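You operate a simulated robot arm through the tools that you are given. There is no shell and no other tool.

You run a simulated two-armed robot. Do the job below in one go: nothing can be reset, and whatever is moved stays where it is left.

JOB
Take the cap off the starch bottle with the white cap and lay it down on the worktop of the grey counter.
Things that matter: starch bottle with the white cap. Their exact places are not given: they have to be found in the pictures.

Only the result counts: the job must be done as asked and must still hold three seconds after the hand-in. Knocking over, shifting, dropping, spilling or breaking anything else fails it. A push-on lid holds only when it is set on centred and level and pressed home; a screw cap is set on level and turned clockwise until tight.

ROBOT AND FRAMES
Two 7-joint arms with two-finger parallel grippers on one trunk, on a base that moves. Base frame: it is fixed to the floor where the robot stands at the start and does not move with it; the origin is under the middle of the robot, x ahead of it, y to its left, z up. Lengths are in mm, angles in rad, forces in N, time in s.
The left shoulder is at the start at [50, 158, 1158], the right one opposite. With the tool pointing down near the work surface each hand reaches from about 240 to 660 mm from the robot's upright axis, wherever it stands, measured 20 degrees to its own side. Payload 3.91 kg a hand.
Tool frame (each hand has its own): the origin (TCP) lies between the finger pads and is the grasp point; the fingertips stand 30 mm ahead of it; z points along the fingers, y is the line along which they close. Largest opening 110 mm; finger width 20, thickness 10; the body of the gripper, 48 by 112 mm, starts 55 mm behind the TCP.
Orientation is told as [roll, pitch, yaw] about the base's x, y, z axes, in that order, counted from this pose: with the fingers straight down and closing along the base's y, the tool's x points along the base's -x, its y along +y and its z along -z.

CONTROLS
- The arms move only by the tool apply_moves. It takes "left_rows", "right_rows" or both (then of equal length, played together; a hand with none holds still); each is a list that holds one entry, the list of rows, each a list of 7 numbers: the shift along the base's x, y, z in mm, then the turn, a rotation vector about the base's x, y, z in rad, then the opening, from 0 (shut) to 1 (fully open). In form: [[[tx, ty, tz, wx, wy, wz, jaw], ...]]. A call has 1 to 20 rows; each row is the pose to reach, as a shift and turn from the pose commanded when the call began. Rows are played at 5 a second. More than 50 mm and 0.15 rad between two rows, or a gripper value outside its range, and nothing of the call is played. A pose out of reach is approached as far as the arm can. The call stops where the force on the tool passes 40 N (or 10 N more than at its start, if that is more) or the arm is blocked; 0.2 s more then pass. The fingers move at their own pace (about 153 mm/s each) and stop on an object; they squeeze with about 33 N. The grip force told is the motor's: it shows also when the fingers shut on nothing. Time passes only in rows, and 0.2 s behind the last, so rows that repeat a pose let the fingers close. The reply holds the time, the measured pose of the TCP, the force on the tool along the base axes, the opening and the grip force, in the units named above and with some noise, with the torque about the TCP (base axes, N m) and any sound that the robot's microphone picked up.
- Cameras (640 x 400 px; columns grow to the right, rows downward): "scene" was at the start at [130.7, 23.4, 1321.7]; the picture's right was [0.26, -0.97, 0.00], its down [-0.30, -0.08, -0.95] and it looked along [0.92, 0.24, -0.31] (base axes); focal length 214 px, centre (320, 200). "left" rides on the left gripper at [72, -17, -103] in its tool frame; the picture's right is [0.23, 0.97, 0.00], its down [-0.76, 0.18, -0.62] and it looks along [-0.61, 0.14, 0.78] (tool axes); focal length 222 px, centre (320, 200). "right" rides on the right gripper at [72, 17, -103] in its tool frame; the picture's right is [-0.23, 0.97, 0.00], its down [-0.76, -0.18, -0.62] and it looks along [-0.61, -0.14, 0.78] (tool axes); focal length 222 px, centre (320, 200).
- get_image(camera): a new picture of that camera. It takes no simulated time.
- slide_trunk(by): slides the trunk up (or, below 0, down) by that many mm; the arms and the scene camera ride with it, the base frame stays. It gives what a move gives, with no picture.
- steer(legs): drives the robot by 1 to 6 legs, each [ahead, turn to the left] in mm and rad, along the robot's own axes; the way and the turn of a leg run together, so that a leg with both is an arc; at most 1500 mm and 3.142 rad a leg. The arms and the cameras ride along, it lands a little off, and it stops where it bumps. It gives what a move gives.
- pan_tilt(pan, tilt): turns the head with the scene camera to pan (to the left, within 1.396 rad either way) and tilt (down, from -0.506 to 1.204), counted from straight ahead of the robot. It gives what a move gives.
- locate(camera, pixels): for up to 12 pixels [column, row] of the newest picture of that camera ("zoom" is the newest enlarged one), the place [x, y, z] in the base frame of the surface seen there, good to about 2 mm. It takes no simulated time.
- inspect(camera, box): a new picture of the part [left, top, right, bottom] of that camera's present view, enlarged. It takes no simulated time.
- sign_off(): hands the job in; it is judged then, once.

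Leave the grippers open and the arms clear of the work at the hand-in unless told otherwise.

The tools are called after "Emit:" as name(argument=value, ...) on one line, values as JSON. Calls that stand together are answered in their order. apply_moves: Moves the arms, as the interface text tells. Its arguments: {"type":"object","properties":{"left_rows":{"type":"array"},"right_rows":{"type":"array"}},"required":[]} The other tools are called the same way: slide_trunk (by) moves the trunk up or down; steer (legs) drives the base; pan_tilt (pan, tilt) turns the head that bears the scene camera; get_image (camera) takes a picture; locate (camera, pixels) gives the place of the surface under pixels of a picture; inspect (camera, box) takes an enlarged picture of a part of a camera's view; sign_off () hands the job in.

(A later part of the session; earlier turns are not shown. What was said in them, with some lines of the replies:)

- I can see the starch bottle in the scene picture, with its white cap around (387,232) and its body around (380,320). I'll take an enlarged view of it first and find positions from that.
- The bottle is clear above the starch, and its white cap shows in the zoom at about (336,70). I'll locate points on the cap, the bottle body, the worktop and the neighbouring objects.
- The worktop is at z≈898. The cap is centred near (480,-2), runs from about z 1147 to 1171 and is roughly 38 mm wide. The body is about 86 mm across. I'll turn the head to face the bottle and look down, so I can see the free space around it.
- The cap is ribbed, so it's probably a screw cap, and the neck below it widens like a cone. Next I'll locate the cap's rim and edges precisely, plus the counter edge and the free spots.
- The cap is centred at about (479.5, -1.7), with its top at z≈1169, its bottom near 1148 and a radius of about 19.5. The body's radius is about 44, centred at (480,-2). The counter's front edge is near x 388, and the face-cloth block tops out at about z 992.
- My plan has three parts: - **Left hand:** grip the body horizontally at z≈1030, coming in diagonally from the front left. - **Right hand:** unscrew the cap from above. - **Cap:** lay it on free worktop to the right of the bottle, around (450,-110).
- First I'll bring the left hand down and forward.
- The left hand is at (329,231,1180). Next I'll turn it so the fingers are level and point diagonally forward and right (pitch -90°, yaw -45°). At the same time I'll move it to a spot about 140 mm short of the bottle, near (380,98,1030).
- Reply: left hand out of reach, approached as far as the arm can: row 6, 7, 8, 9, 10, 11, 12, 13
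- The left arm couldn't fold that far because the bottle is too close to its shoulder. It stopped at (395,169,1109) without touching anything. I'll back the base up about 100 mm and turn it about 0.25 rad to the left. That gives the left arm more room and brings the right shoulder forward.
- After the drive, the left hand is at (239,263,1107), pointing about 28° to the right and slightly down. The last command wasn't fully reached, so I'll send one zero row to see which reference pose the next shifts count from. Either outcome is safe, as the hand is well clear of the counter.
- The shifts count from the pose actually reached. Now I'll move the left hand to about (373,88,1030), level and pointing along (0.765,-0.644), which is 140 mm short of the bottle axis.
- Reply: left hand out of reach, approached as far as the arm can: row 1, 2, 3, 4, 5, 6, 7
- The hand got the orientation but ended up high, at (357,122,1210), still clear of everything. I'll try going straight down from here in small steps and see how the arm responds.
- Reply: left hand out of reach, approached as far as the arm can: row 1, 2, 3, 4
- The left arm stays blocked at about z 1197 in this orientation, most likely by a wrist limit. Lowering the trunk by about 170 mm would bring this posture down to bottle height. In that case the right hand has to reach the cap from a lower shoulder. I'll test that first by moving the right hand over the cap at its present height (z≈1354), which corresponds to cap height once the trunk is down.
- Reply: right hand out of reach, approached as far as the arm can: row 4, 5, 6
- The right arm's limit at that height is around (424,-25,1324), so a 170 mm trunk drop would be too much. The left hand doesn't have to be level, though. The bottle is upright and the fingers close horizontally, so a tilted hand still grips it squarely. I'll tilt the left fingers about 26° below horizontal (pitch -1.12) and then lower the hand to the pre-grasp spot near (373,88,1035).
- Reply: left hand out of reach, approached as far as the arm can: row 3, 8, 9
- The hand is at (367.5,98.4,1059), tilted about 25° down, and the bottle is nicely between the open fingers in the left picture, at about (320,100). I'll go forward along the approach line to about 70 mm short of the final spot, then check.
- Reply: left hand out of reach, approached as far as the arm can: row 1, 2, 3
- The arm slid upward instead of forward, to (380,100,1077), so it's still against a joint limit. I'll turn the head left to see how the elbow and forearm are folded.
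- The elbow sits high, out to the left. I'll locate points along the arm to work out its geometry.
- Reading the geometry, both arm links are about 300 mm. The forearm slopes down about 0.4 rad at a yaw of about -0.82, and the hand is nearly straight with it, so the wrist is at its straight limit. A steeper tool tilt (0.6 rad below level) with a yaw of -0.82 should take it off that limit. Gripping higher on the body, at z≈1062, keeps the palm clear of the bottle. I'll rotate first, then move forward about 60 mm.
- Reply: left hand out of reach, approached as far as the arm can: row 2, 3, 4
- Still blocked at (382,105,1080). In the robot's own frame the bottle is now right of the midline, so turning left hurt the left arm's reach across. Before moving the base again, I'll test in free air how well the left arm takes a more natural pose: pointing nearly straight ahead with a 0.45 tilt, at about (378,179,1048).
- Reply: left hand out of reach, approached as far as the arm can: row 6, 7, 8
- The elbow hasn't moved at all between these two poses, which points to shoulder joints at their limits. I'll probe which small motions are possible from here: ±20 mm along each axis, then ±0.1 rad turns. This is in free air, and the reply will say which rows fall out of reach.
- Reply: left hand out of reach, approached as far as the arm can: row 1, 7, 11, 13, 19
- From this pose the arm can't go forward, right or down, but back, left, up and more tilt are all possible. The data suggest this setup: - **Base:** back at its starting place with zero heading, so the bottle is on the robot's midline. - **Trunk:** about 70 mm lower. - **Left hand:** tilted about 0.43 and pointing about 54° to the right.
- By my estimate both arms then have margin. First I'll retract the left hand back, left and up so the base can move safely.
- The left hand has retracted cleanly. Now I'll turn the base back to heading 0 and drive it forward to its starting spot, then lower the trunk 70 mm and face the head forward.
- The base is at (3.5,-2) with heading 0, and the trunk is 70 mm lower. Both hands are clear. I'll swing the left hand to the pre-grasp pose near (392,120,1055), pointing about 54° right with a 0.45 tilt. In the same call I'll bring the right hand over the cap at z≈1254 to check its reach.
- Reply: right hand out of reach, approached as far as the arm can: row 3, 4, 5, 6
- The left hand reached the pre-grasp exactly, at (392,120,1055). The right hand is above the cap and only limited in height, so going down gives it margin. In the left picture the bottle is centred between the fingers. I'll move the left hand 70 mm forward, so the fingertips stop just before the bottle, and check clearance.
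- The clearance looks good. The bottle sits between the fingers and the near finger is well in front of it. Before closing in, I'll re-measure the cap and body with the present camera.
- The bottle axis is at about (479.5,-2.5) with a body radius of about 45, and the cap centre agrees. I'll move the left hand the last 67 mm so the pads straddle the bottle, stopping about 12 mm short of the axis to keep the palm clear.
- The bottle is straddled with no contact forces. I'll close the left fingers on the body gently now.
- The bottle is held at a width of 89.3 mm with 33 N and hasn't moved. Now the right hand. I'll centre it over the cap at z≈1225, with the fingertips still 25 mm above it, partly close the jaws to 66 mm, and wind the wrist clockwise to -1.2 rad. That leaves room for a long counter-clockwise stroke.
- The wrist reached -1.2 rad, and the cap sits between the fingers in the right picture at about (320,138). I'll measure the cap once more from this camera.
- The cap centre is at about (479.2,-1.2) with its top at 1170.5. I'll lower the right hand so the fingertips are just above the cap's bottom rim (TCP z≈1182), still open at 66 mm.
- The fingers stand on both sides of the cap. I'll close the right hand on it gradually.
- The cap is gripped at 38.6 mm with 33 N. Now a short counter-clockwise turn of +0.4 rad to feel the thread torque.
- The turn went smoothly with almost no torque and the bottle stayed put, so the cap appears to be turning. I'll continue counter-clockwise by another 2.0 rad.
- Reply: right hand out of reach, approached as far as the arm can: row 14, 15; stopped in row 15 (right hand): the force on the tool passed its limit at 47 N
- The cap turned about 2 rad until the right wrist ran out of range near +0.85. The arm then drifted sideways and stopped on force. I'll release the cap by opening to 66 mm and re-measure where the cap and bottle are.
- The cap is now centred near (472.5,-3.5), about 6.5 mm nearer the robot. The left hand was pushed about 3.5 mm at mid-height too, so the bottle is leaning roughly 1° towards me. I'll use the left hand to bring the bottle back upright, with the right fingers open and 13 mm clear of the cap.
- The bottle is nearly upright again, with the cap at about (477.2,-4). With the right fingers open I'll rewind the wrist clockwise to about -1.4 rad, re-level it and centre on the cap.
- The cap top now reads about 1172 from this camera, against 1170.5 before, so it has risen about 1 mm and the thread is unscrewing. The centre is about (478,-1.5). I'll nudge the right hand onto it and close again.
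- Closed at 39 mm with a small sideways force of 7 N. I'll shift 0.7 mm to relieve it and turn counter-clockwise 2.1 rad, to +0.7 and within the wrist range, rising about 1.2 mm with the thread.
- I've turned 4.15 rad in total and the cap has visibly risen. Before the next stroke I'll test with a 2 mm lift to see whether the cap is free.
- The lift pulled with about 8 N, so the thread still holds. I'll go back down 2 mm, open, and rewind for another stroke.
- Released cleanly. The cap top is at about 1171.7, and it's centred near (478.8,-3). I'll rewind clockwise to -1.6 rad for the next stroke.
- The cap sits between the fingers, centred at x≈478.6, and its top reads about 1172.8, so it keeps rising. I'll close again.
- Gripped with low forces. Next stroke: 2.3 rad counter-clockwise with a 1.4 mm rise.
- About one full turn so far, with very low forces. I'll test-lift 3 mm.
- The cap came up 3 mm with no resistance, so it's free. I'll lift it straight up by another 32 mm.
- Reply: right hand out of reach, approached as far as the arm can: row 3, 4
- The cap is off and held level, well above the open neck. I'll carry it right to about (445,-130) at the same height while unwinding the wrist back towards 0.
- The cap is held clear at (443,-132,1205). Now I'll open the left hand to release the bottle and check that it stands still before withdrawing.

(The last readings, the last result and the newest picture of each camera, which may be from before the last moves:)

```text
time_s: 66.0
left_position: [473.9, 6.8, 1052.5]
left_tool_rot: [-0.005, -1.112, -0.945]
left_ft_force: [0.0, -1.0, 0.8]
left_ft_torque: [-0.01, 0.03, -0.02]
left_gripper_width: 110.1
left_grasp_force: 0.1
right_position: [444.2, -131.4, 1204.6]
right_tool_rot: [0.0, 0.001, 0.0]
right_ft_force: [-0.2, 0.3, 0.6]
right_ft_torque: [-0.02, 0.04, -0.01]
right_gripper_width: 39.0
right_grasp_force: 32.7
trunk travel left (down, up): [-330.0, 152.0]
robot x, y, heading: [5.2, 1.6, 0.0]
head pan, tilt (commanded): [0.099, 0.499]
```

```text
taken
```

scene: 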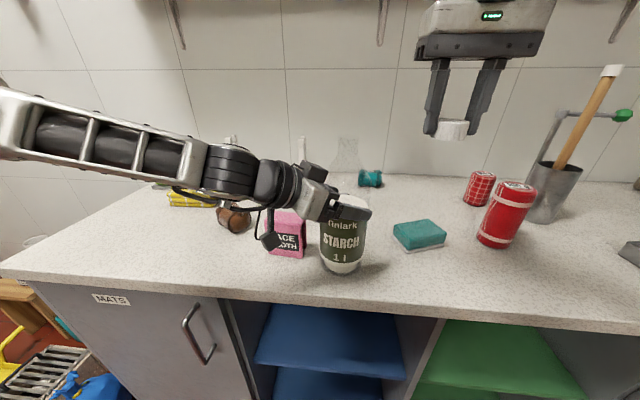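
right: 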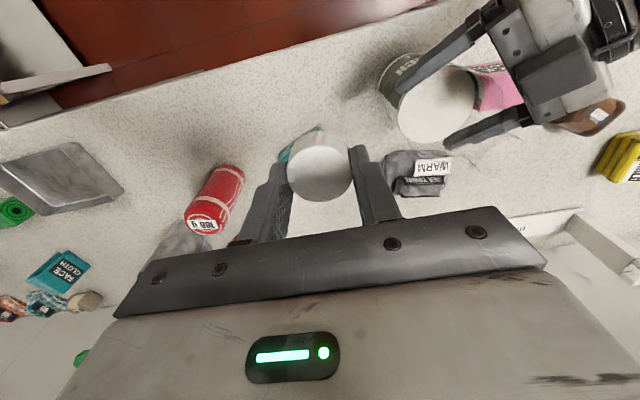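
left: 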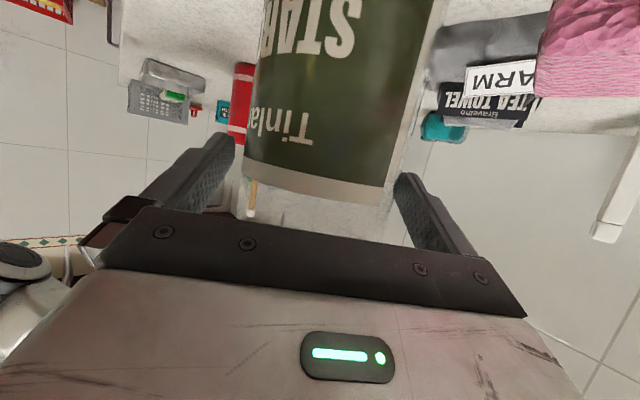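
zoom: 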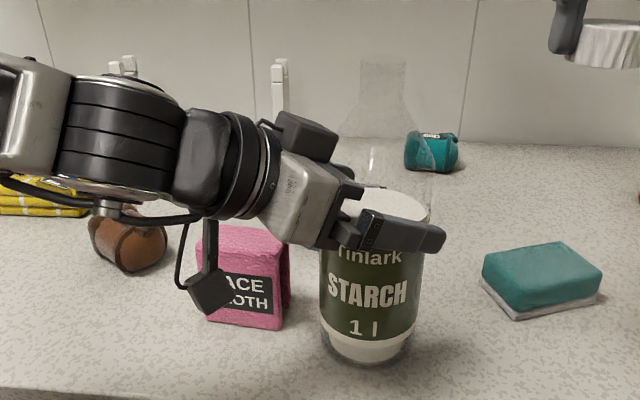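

The bottle stands upright and still. I'll withdraw the left hand straight back along its approach line by 145 mm.

Emit:
apply_moves(left_rows=[[[-8.8, 12.2, 0, 0, 0, 0, 1], [-23, 32.4, 0, 0, 0, 0, 1], [-41, 57, 0, 0, 0, 0, 1], [-61, 85, 0, 0, 0, 0, 1], [-85, 117.5, 0, 0, 0, 0, 1]]])

Emit:
get_image(camera="scene")

```text
time_s: 67.2
left_position: [389.5, 124.6, 1052.9]
left_tool_rot: [-0.003, -1.113, -0.949]
left_ft_force: [0.0, -0.1, -0.6]
left_ft_torque: [-0.01, 0.0, 0.01]
left_gripper_width: 110.0
left_grasp_force: 0.0
right_position: [444.3, -131.0, 1205.0]
right_tool_rot: [0.0, -0.001, 0.0]
right_ft_force: [-0.7, -1.0, -0.2]
right_ft_torque: [0.0, -0.04, 0.03]
right_gripper_width: 39.0
right_grasp_force: 33.3
trunk travel left (down, up): [-330.0, 152.0]
robot x, y, heading: [5.9, 0.4, 0.001]
head pan, tilt (commanded): [0.099, 0.499]
```

```text
taken
```

scene: 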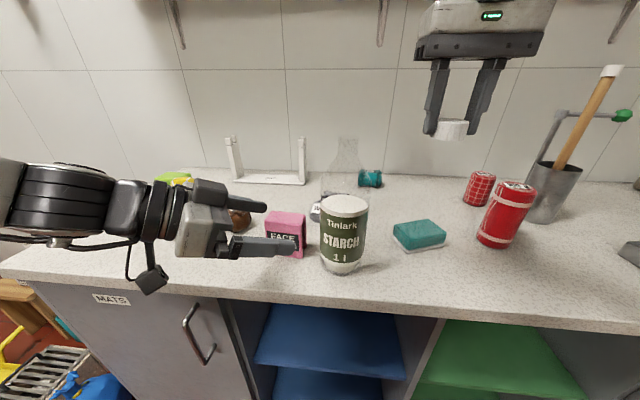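

The left hand is clear and the bottle stands untouched. Now I'll check the landing spot by locating the worktop around (445,-130), the sponge's near edge, the counter edge and the current height of the cap's rim.

Emit:
locate(camera="scene", pixels=[[395, 275], [392, 240], [405, 252], [447, 243], [420, 300], [380, 310], [440, 130], [452, 138], [465, 132], [452, 122]])

Emit:
inspect(camera="scene", box=[410, 100, 490, 150])

```text
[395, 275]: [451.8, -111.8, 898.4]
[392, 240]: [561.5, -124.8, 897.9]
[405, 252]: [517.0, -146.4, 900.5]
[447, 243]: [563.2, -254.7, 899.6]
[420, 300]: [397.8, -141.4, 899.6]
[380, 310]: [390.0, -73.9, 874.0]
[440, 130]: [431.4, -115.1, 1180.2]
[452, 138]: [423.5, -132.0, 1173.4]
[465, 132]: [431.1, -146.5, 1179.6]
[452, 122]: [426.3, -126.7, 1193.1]
```

```text
8.00 times, centred on (450, 125) of scene
```

zoom: 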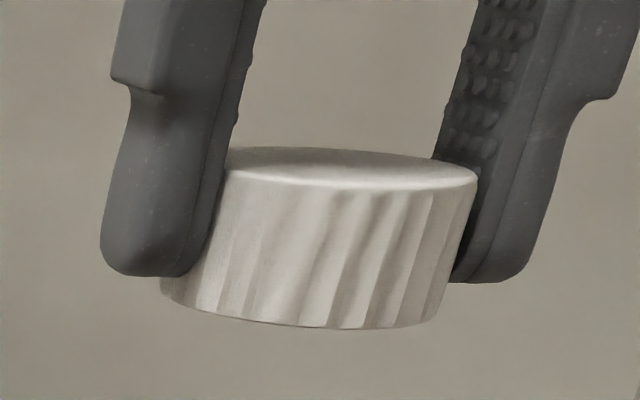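

The spot is clear: the worktop is at z≈898.5, the sponge's nearest corner is at (517,-146), and the counter edge is at x≈390. The cap's bottom rim is at about 1172.5, which is 32 mm below the TCP. I'll lower it to about 12 mm above the worktop.

Emit:
apply_moves(right_rows=[[[0, 0, -40, 0, 0, 0, 0], [0, 0, -80, 0, 0, 0, 0], [0, 0, -120, 0, 0, 0, 0], [0, 0, -160, 0, 0, 0, 0], [0, 0, -200, 0, 0, 0, 0], [0, 0, -235, 0, 0, 0, 0], [0, 0, -262, 0, 0, 0, 0], [0, 0, -262, 0, 0, 0, 0]]])

Emit:
get_image(camera="scene")

Emit:
inspect(camera="scene", box=[340, 220, 470, 310])

```text
time_s: 69.0
left_position: [388.4, 123.2, 1051.2]
left_tool_rot: [-0.002, -1.11, -0.948]
left_ft_force: [0.6, -0.2, -0.2]
left_ft_torque: [-0.02, -0.01, -0.02]
left_gripper_width: 110.1
left_grasp_force: 0.0
right_position: [445.4, -130.5, 941.8]
right_tool_rot: [0.001, 0.0, 0.0]
right_ft_force: [0.2, 0.2, -0.5]
right_ft_torque: [-0.05, 0.02, 0.01]
right_gripper_width: 39.0
right_grasp_force: 32.5
trunk travel left (down, up): [-330.0, 152.0]
robot x, y, heading: [4.5, -0.6, 0.005]
head pan, tilt (commanded): [0.099, 0.499]
```

```text
taken
```

scene: 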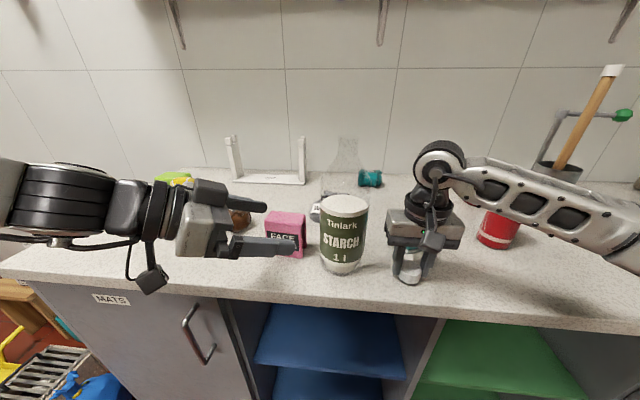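

```text
4.44 times, centred on (405, 265) of scene
```

zoom: 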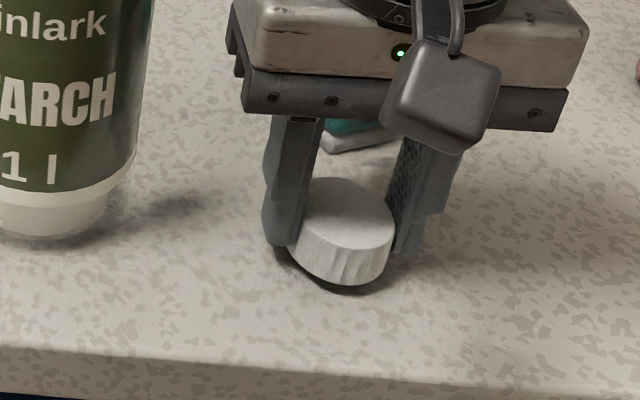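

The cap is about 10 mm above the worktop. The right forearm passes in front of the red tin in the picture, so before going lower I'll check how far apart they are.

Emit:
locate(camera="scene", pixels=[[497, 235], [485, 240], [510, 190], [540, 215], [580, 240], [600, 200], [630, 245], [470, 180], [440, 180], [545, 235]])

Emit:
locate(camera="zoom", pixels=[[350, 280], [300, 262], [388, 275], [350, 215], [340, 190], [380, 210], [310, 225]])

```text
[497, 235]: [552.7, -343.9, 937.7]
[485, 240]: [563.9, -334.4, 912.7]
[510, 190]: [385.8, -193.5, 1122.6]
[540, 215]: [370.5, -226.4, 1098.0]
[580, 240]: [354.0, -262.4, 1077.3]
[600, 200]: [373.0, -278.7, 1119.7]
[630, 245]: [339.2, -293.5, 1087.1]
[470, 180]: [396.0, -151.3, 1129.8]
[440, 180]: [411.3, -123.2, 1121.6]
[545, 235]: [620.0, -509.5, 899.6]
```

```text
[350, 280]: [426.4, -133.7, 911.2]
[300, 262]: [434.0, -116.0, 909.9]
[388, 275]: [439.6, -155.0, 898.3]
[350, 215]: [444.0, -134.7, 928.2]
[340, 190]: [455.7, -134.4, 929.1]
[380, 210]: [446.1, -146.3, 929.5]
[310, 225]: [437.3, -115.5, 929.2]
```

The forearm is about 150 mm in front of the tin, so it's well clear. The cap top is level at about 929, which puts the bottom near 908, a gap of roughly 9 mm. I'll lower it gently by 8 mm.

Emit:
apply_moves(right_rows=[[[0, 0, -3, 0, 0, 0, 0], [0, 0, -6, 0, 0, 0, 0], [0, 0, -8, 0, 0, 0, 0]]])

Emit:
inspect(camera="scene", box=[340, 220, 470, 310])

```text
time_s: 69.8
left_position: [389.5, 123.5, 1051.9]
left_tool_rot: [-0.004, -1.113, -0.947]
left_ft_force: [-0.3, -0.3, -0.6]
left_ft_torque: [-0.03, -0.01, 0.02]
left_gripper_width: 110.2
left_grasp_force: 0.0
right_position: [446.3, -131.5, 933.5]
right_tool_rot: [0.0, 0.001, 0.0]
right_ft_force: [0.5, -0.5, 0.0]
right_ft_torque: [-0.01, -0.03, 0.0]
right_gripper_width: 39.3
right_grasp_force: 32.7
trunk travel left (down, up): [-330.0, 152.0]
robot x, y, heading: [2.6, 1.6, 0.003]
head pan, tilt (commanded): [0.099, 0.499]
```

```text
4.44 times, centred on (405, 265) of scene
```

zoom: 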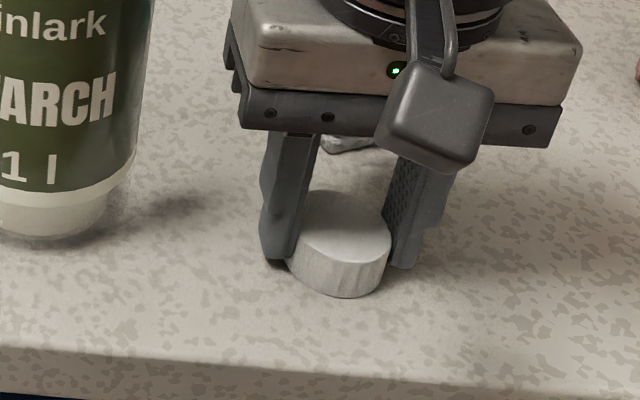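

No contact yet, with TCP at 933.5. I'll continue down in 0.5–1 mm steps until the force shows the cap touching.

Emit:
apply_moves(right_rows=[[[0, 0, -0.7, 0, 0, 0, 0], [0, 0, -1.4, 0, 0, 0, 0]]])

```text
time_s: 70.5
left_position: [388.7, 123.2, 1051.7]
left_tool_rot: [-0.004, -1.112, -0.948]
left_ft_force: [-0.3, -0.1, -0.3]
left_ft_torque: [-0.01, 0.01, 0.0]
left_gripper_width: 110.2
left_grasp_force: 0.1
right_position: [445.1, -130.8, 934.2]
right_tool_rot: [0.0, 0.001, 0.0]
right_ft_force: [1.6, 0.2, 3.8]
right_ft_torque: [-0.03, 0.04, -0.05]
right_gripper_width: 38.9
right_grasp_force: 33.0
trunk travel left (down, up): [-330.0, 152.0]
robot x, y, heading: [2.8, 1.9, 0.0]
head pan, tilt (commanded): [0.099, 0.499]
```

The upward force is now 3.8 N, so the cap is resting on the worktop. I'll open the right fingers.

Emit:
apply_moves(right_rows=[[[0, 0, 0, 0, 0, 0, 0.42], [0, 0, 0, 0, 0, 0, 0.5], [0, 0, 0, 0, 0, 0, 0.6], [0, 0, 0, 0, 0, 0, 0.6]]])

Emit:
inspect(camera="scene", box=[340, 220, 470, 310])

```text
time_s: 71.5
left_position: [388.6, 124.9, 1051.5]
left_tool_rot: [-0.005, -1.11, -0.945]
left_ft_force: [-0.3, 0.7, 0.3]
left_ft_torque: [0.02, 0.04, 0.0]
left_gripper_width: 110.1
left_grasp_force: 0.0
right_position: [445.7, -131.2, 932.8]
right_tool_rot: [0.001, 0.002, 0.0]
right_ft_force: [-0.5, -0.7, 0.2]
right_ft_torque: [0.03, 0.02, -0.01]
right_gripper_width: 66.2
right_grasp_force: 0.1
trunk travel left (down, up): [-330.0, 152.0]
robot x, y, heading: [2.3, -1.2, 0.003]
head pan, tilt (commanded): [0.099, 0.499]
```

```text
4.44 times, centred on (405, 265) of scene
```

zoom: 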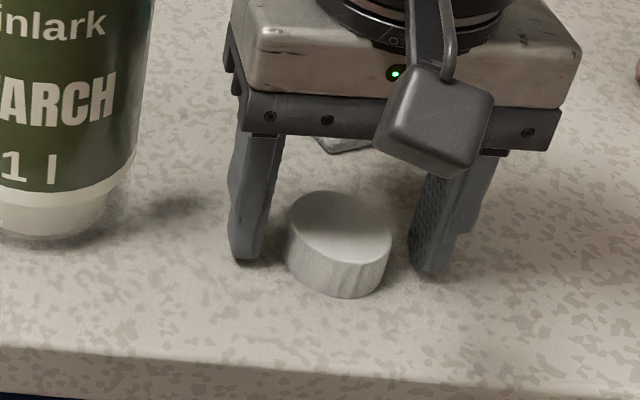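

The cap stands free on the worktop between the open fingers. I'll raise the right hand straight up, well clear, and open it fully once it's high. In the same call the left hand moves further away, up and to the left.

Emit:
apply_moves(right_rows=[[[0, 0, 15, 0, 0, 0, 0.6], [0, 0, 40, 0, 0, 0, 0.6], [0, 0, 80, 0, 0, 0, 0.7], [0, 0, 120, 0, 0, 0, 0.8], [0, 0, 160, 0, 0, 0, 1], [-5, -15, 200, 0, 0, 0, 1], [-10, -30, 240, 0, 0, 0, 1]]], left_rows=[[[0, 15, 10, 0, 0, 0, 1], [0, 30, 20, 0, 0, 0, 1], [0, 45, 30, 0, 0, 0, 1], [0, 60, 40, 0, 0, 0, 1], [0, 75, 50, 0, 0, 0, 1], [0, 90, 60, 0, 0, 0, 1], [0, 105, 70, 0, 0, 0, 1]]])

Emit:
get_image(camera="scene")

Emit:
inspect(camera="scene", box=[250, 120, 490, 310])

```text
time_s: 73.0
left_position: [388.0, 230.7, 1121.7]
left_tool_rot: [-0.004, -1.112, -0.946]
left_ft_force: [-0.4, -0.8, 1.1]
left_ft_torque: [0.0, 0.0, -0.01]
left_gripper_width: 110.0
left_grasp_force: 0.1
right_position: [434.9, -160.9, 1174.9]
right_tool_rot: [-0.001, 0.001, 0.001]
right_ft_force: [0.5, 0.5, 0.6]
right_ft_torque: [0.0, -0.01, 0.01]
right_gripper_width: 110.0
right_grasp_force: 0.1
trunk travel left (down, up): [-330.0, 152.0]
robot x, y, heading: [5.5, -0.0, -0.0]
head pan, tilt (commanded): [0.099, 0.499]
```

```text
taken
```

scene: 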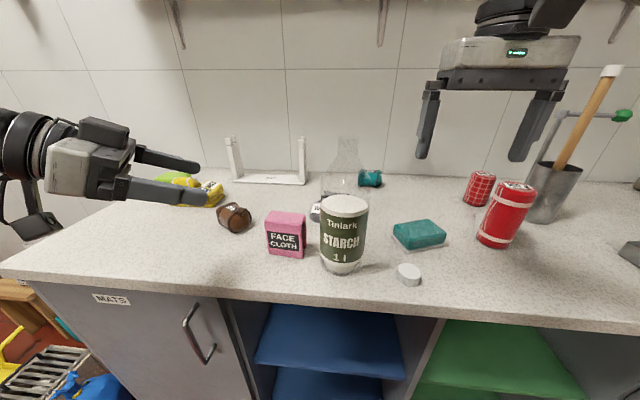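

```text
2.11 times, centred on (370, 215) of scene
```

zoom: 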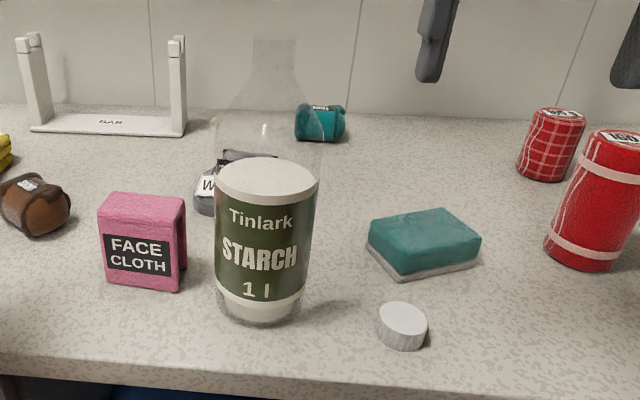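

The cap lies flat on the worktop at zoom (402,325). The bottle stands upright and open, and the neighbouring objects look unmoved. One last check of positions before handing in.

Emit:
locate(camera="zoom", pixels=[[402, 316], [402, 345], [140, 205], [425, 230], [265, 180], [270, 315], [35, 205]])

```text
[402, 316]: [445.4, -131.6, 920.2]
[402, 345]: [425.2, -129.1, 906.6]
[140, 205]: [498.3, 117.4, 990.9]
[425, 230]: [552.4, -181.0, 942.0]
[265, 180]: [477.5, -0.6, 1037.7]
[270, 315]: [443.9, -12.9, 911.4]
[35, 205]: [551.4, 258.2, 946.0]
```

The cap's top is level at z≈920 at (445,-132), so it's resting on the worktop. The bottle is in its place, and the face cloth and sponge haven't moved. Both grippers are open and clear, so I'm handing in.

Emit:
sign_off()

```text
The job is handed in.
```

The white cap is off the starch bottle and lying flat on the grey counter's worktop, to the right of the bottle and clear of the counter's front edge. I've handed the job in; the reply didn't give a verdict.

- **Bottle:** it is standing upright and open within a few millimetres of where it started. It leaned about 1° towards the robot at one point while I was unscrewing. I straightened it before carrying on, and it stayed still when I let go.
- **Cap:** it was a screw cap and came free after about one full turn. It is resting level at about (445, -132).
- **Other items:** the face cloth and sponge measured in the same places as before, and nothing else looks moved in the last picture.
- **Robot:** both grippers are open and clear of the work. The trunk is still 70 mm lower than at the start, because the arms couldn't otherwise reach.
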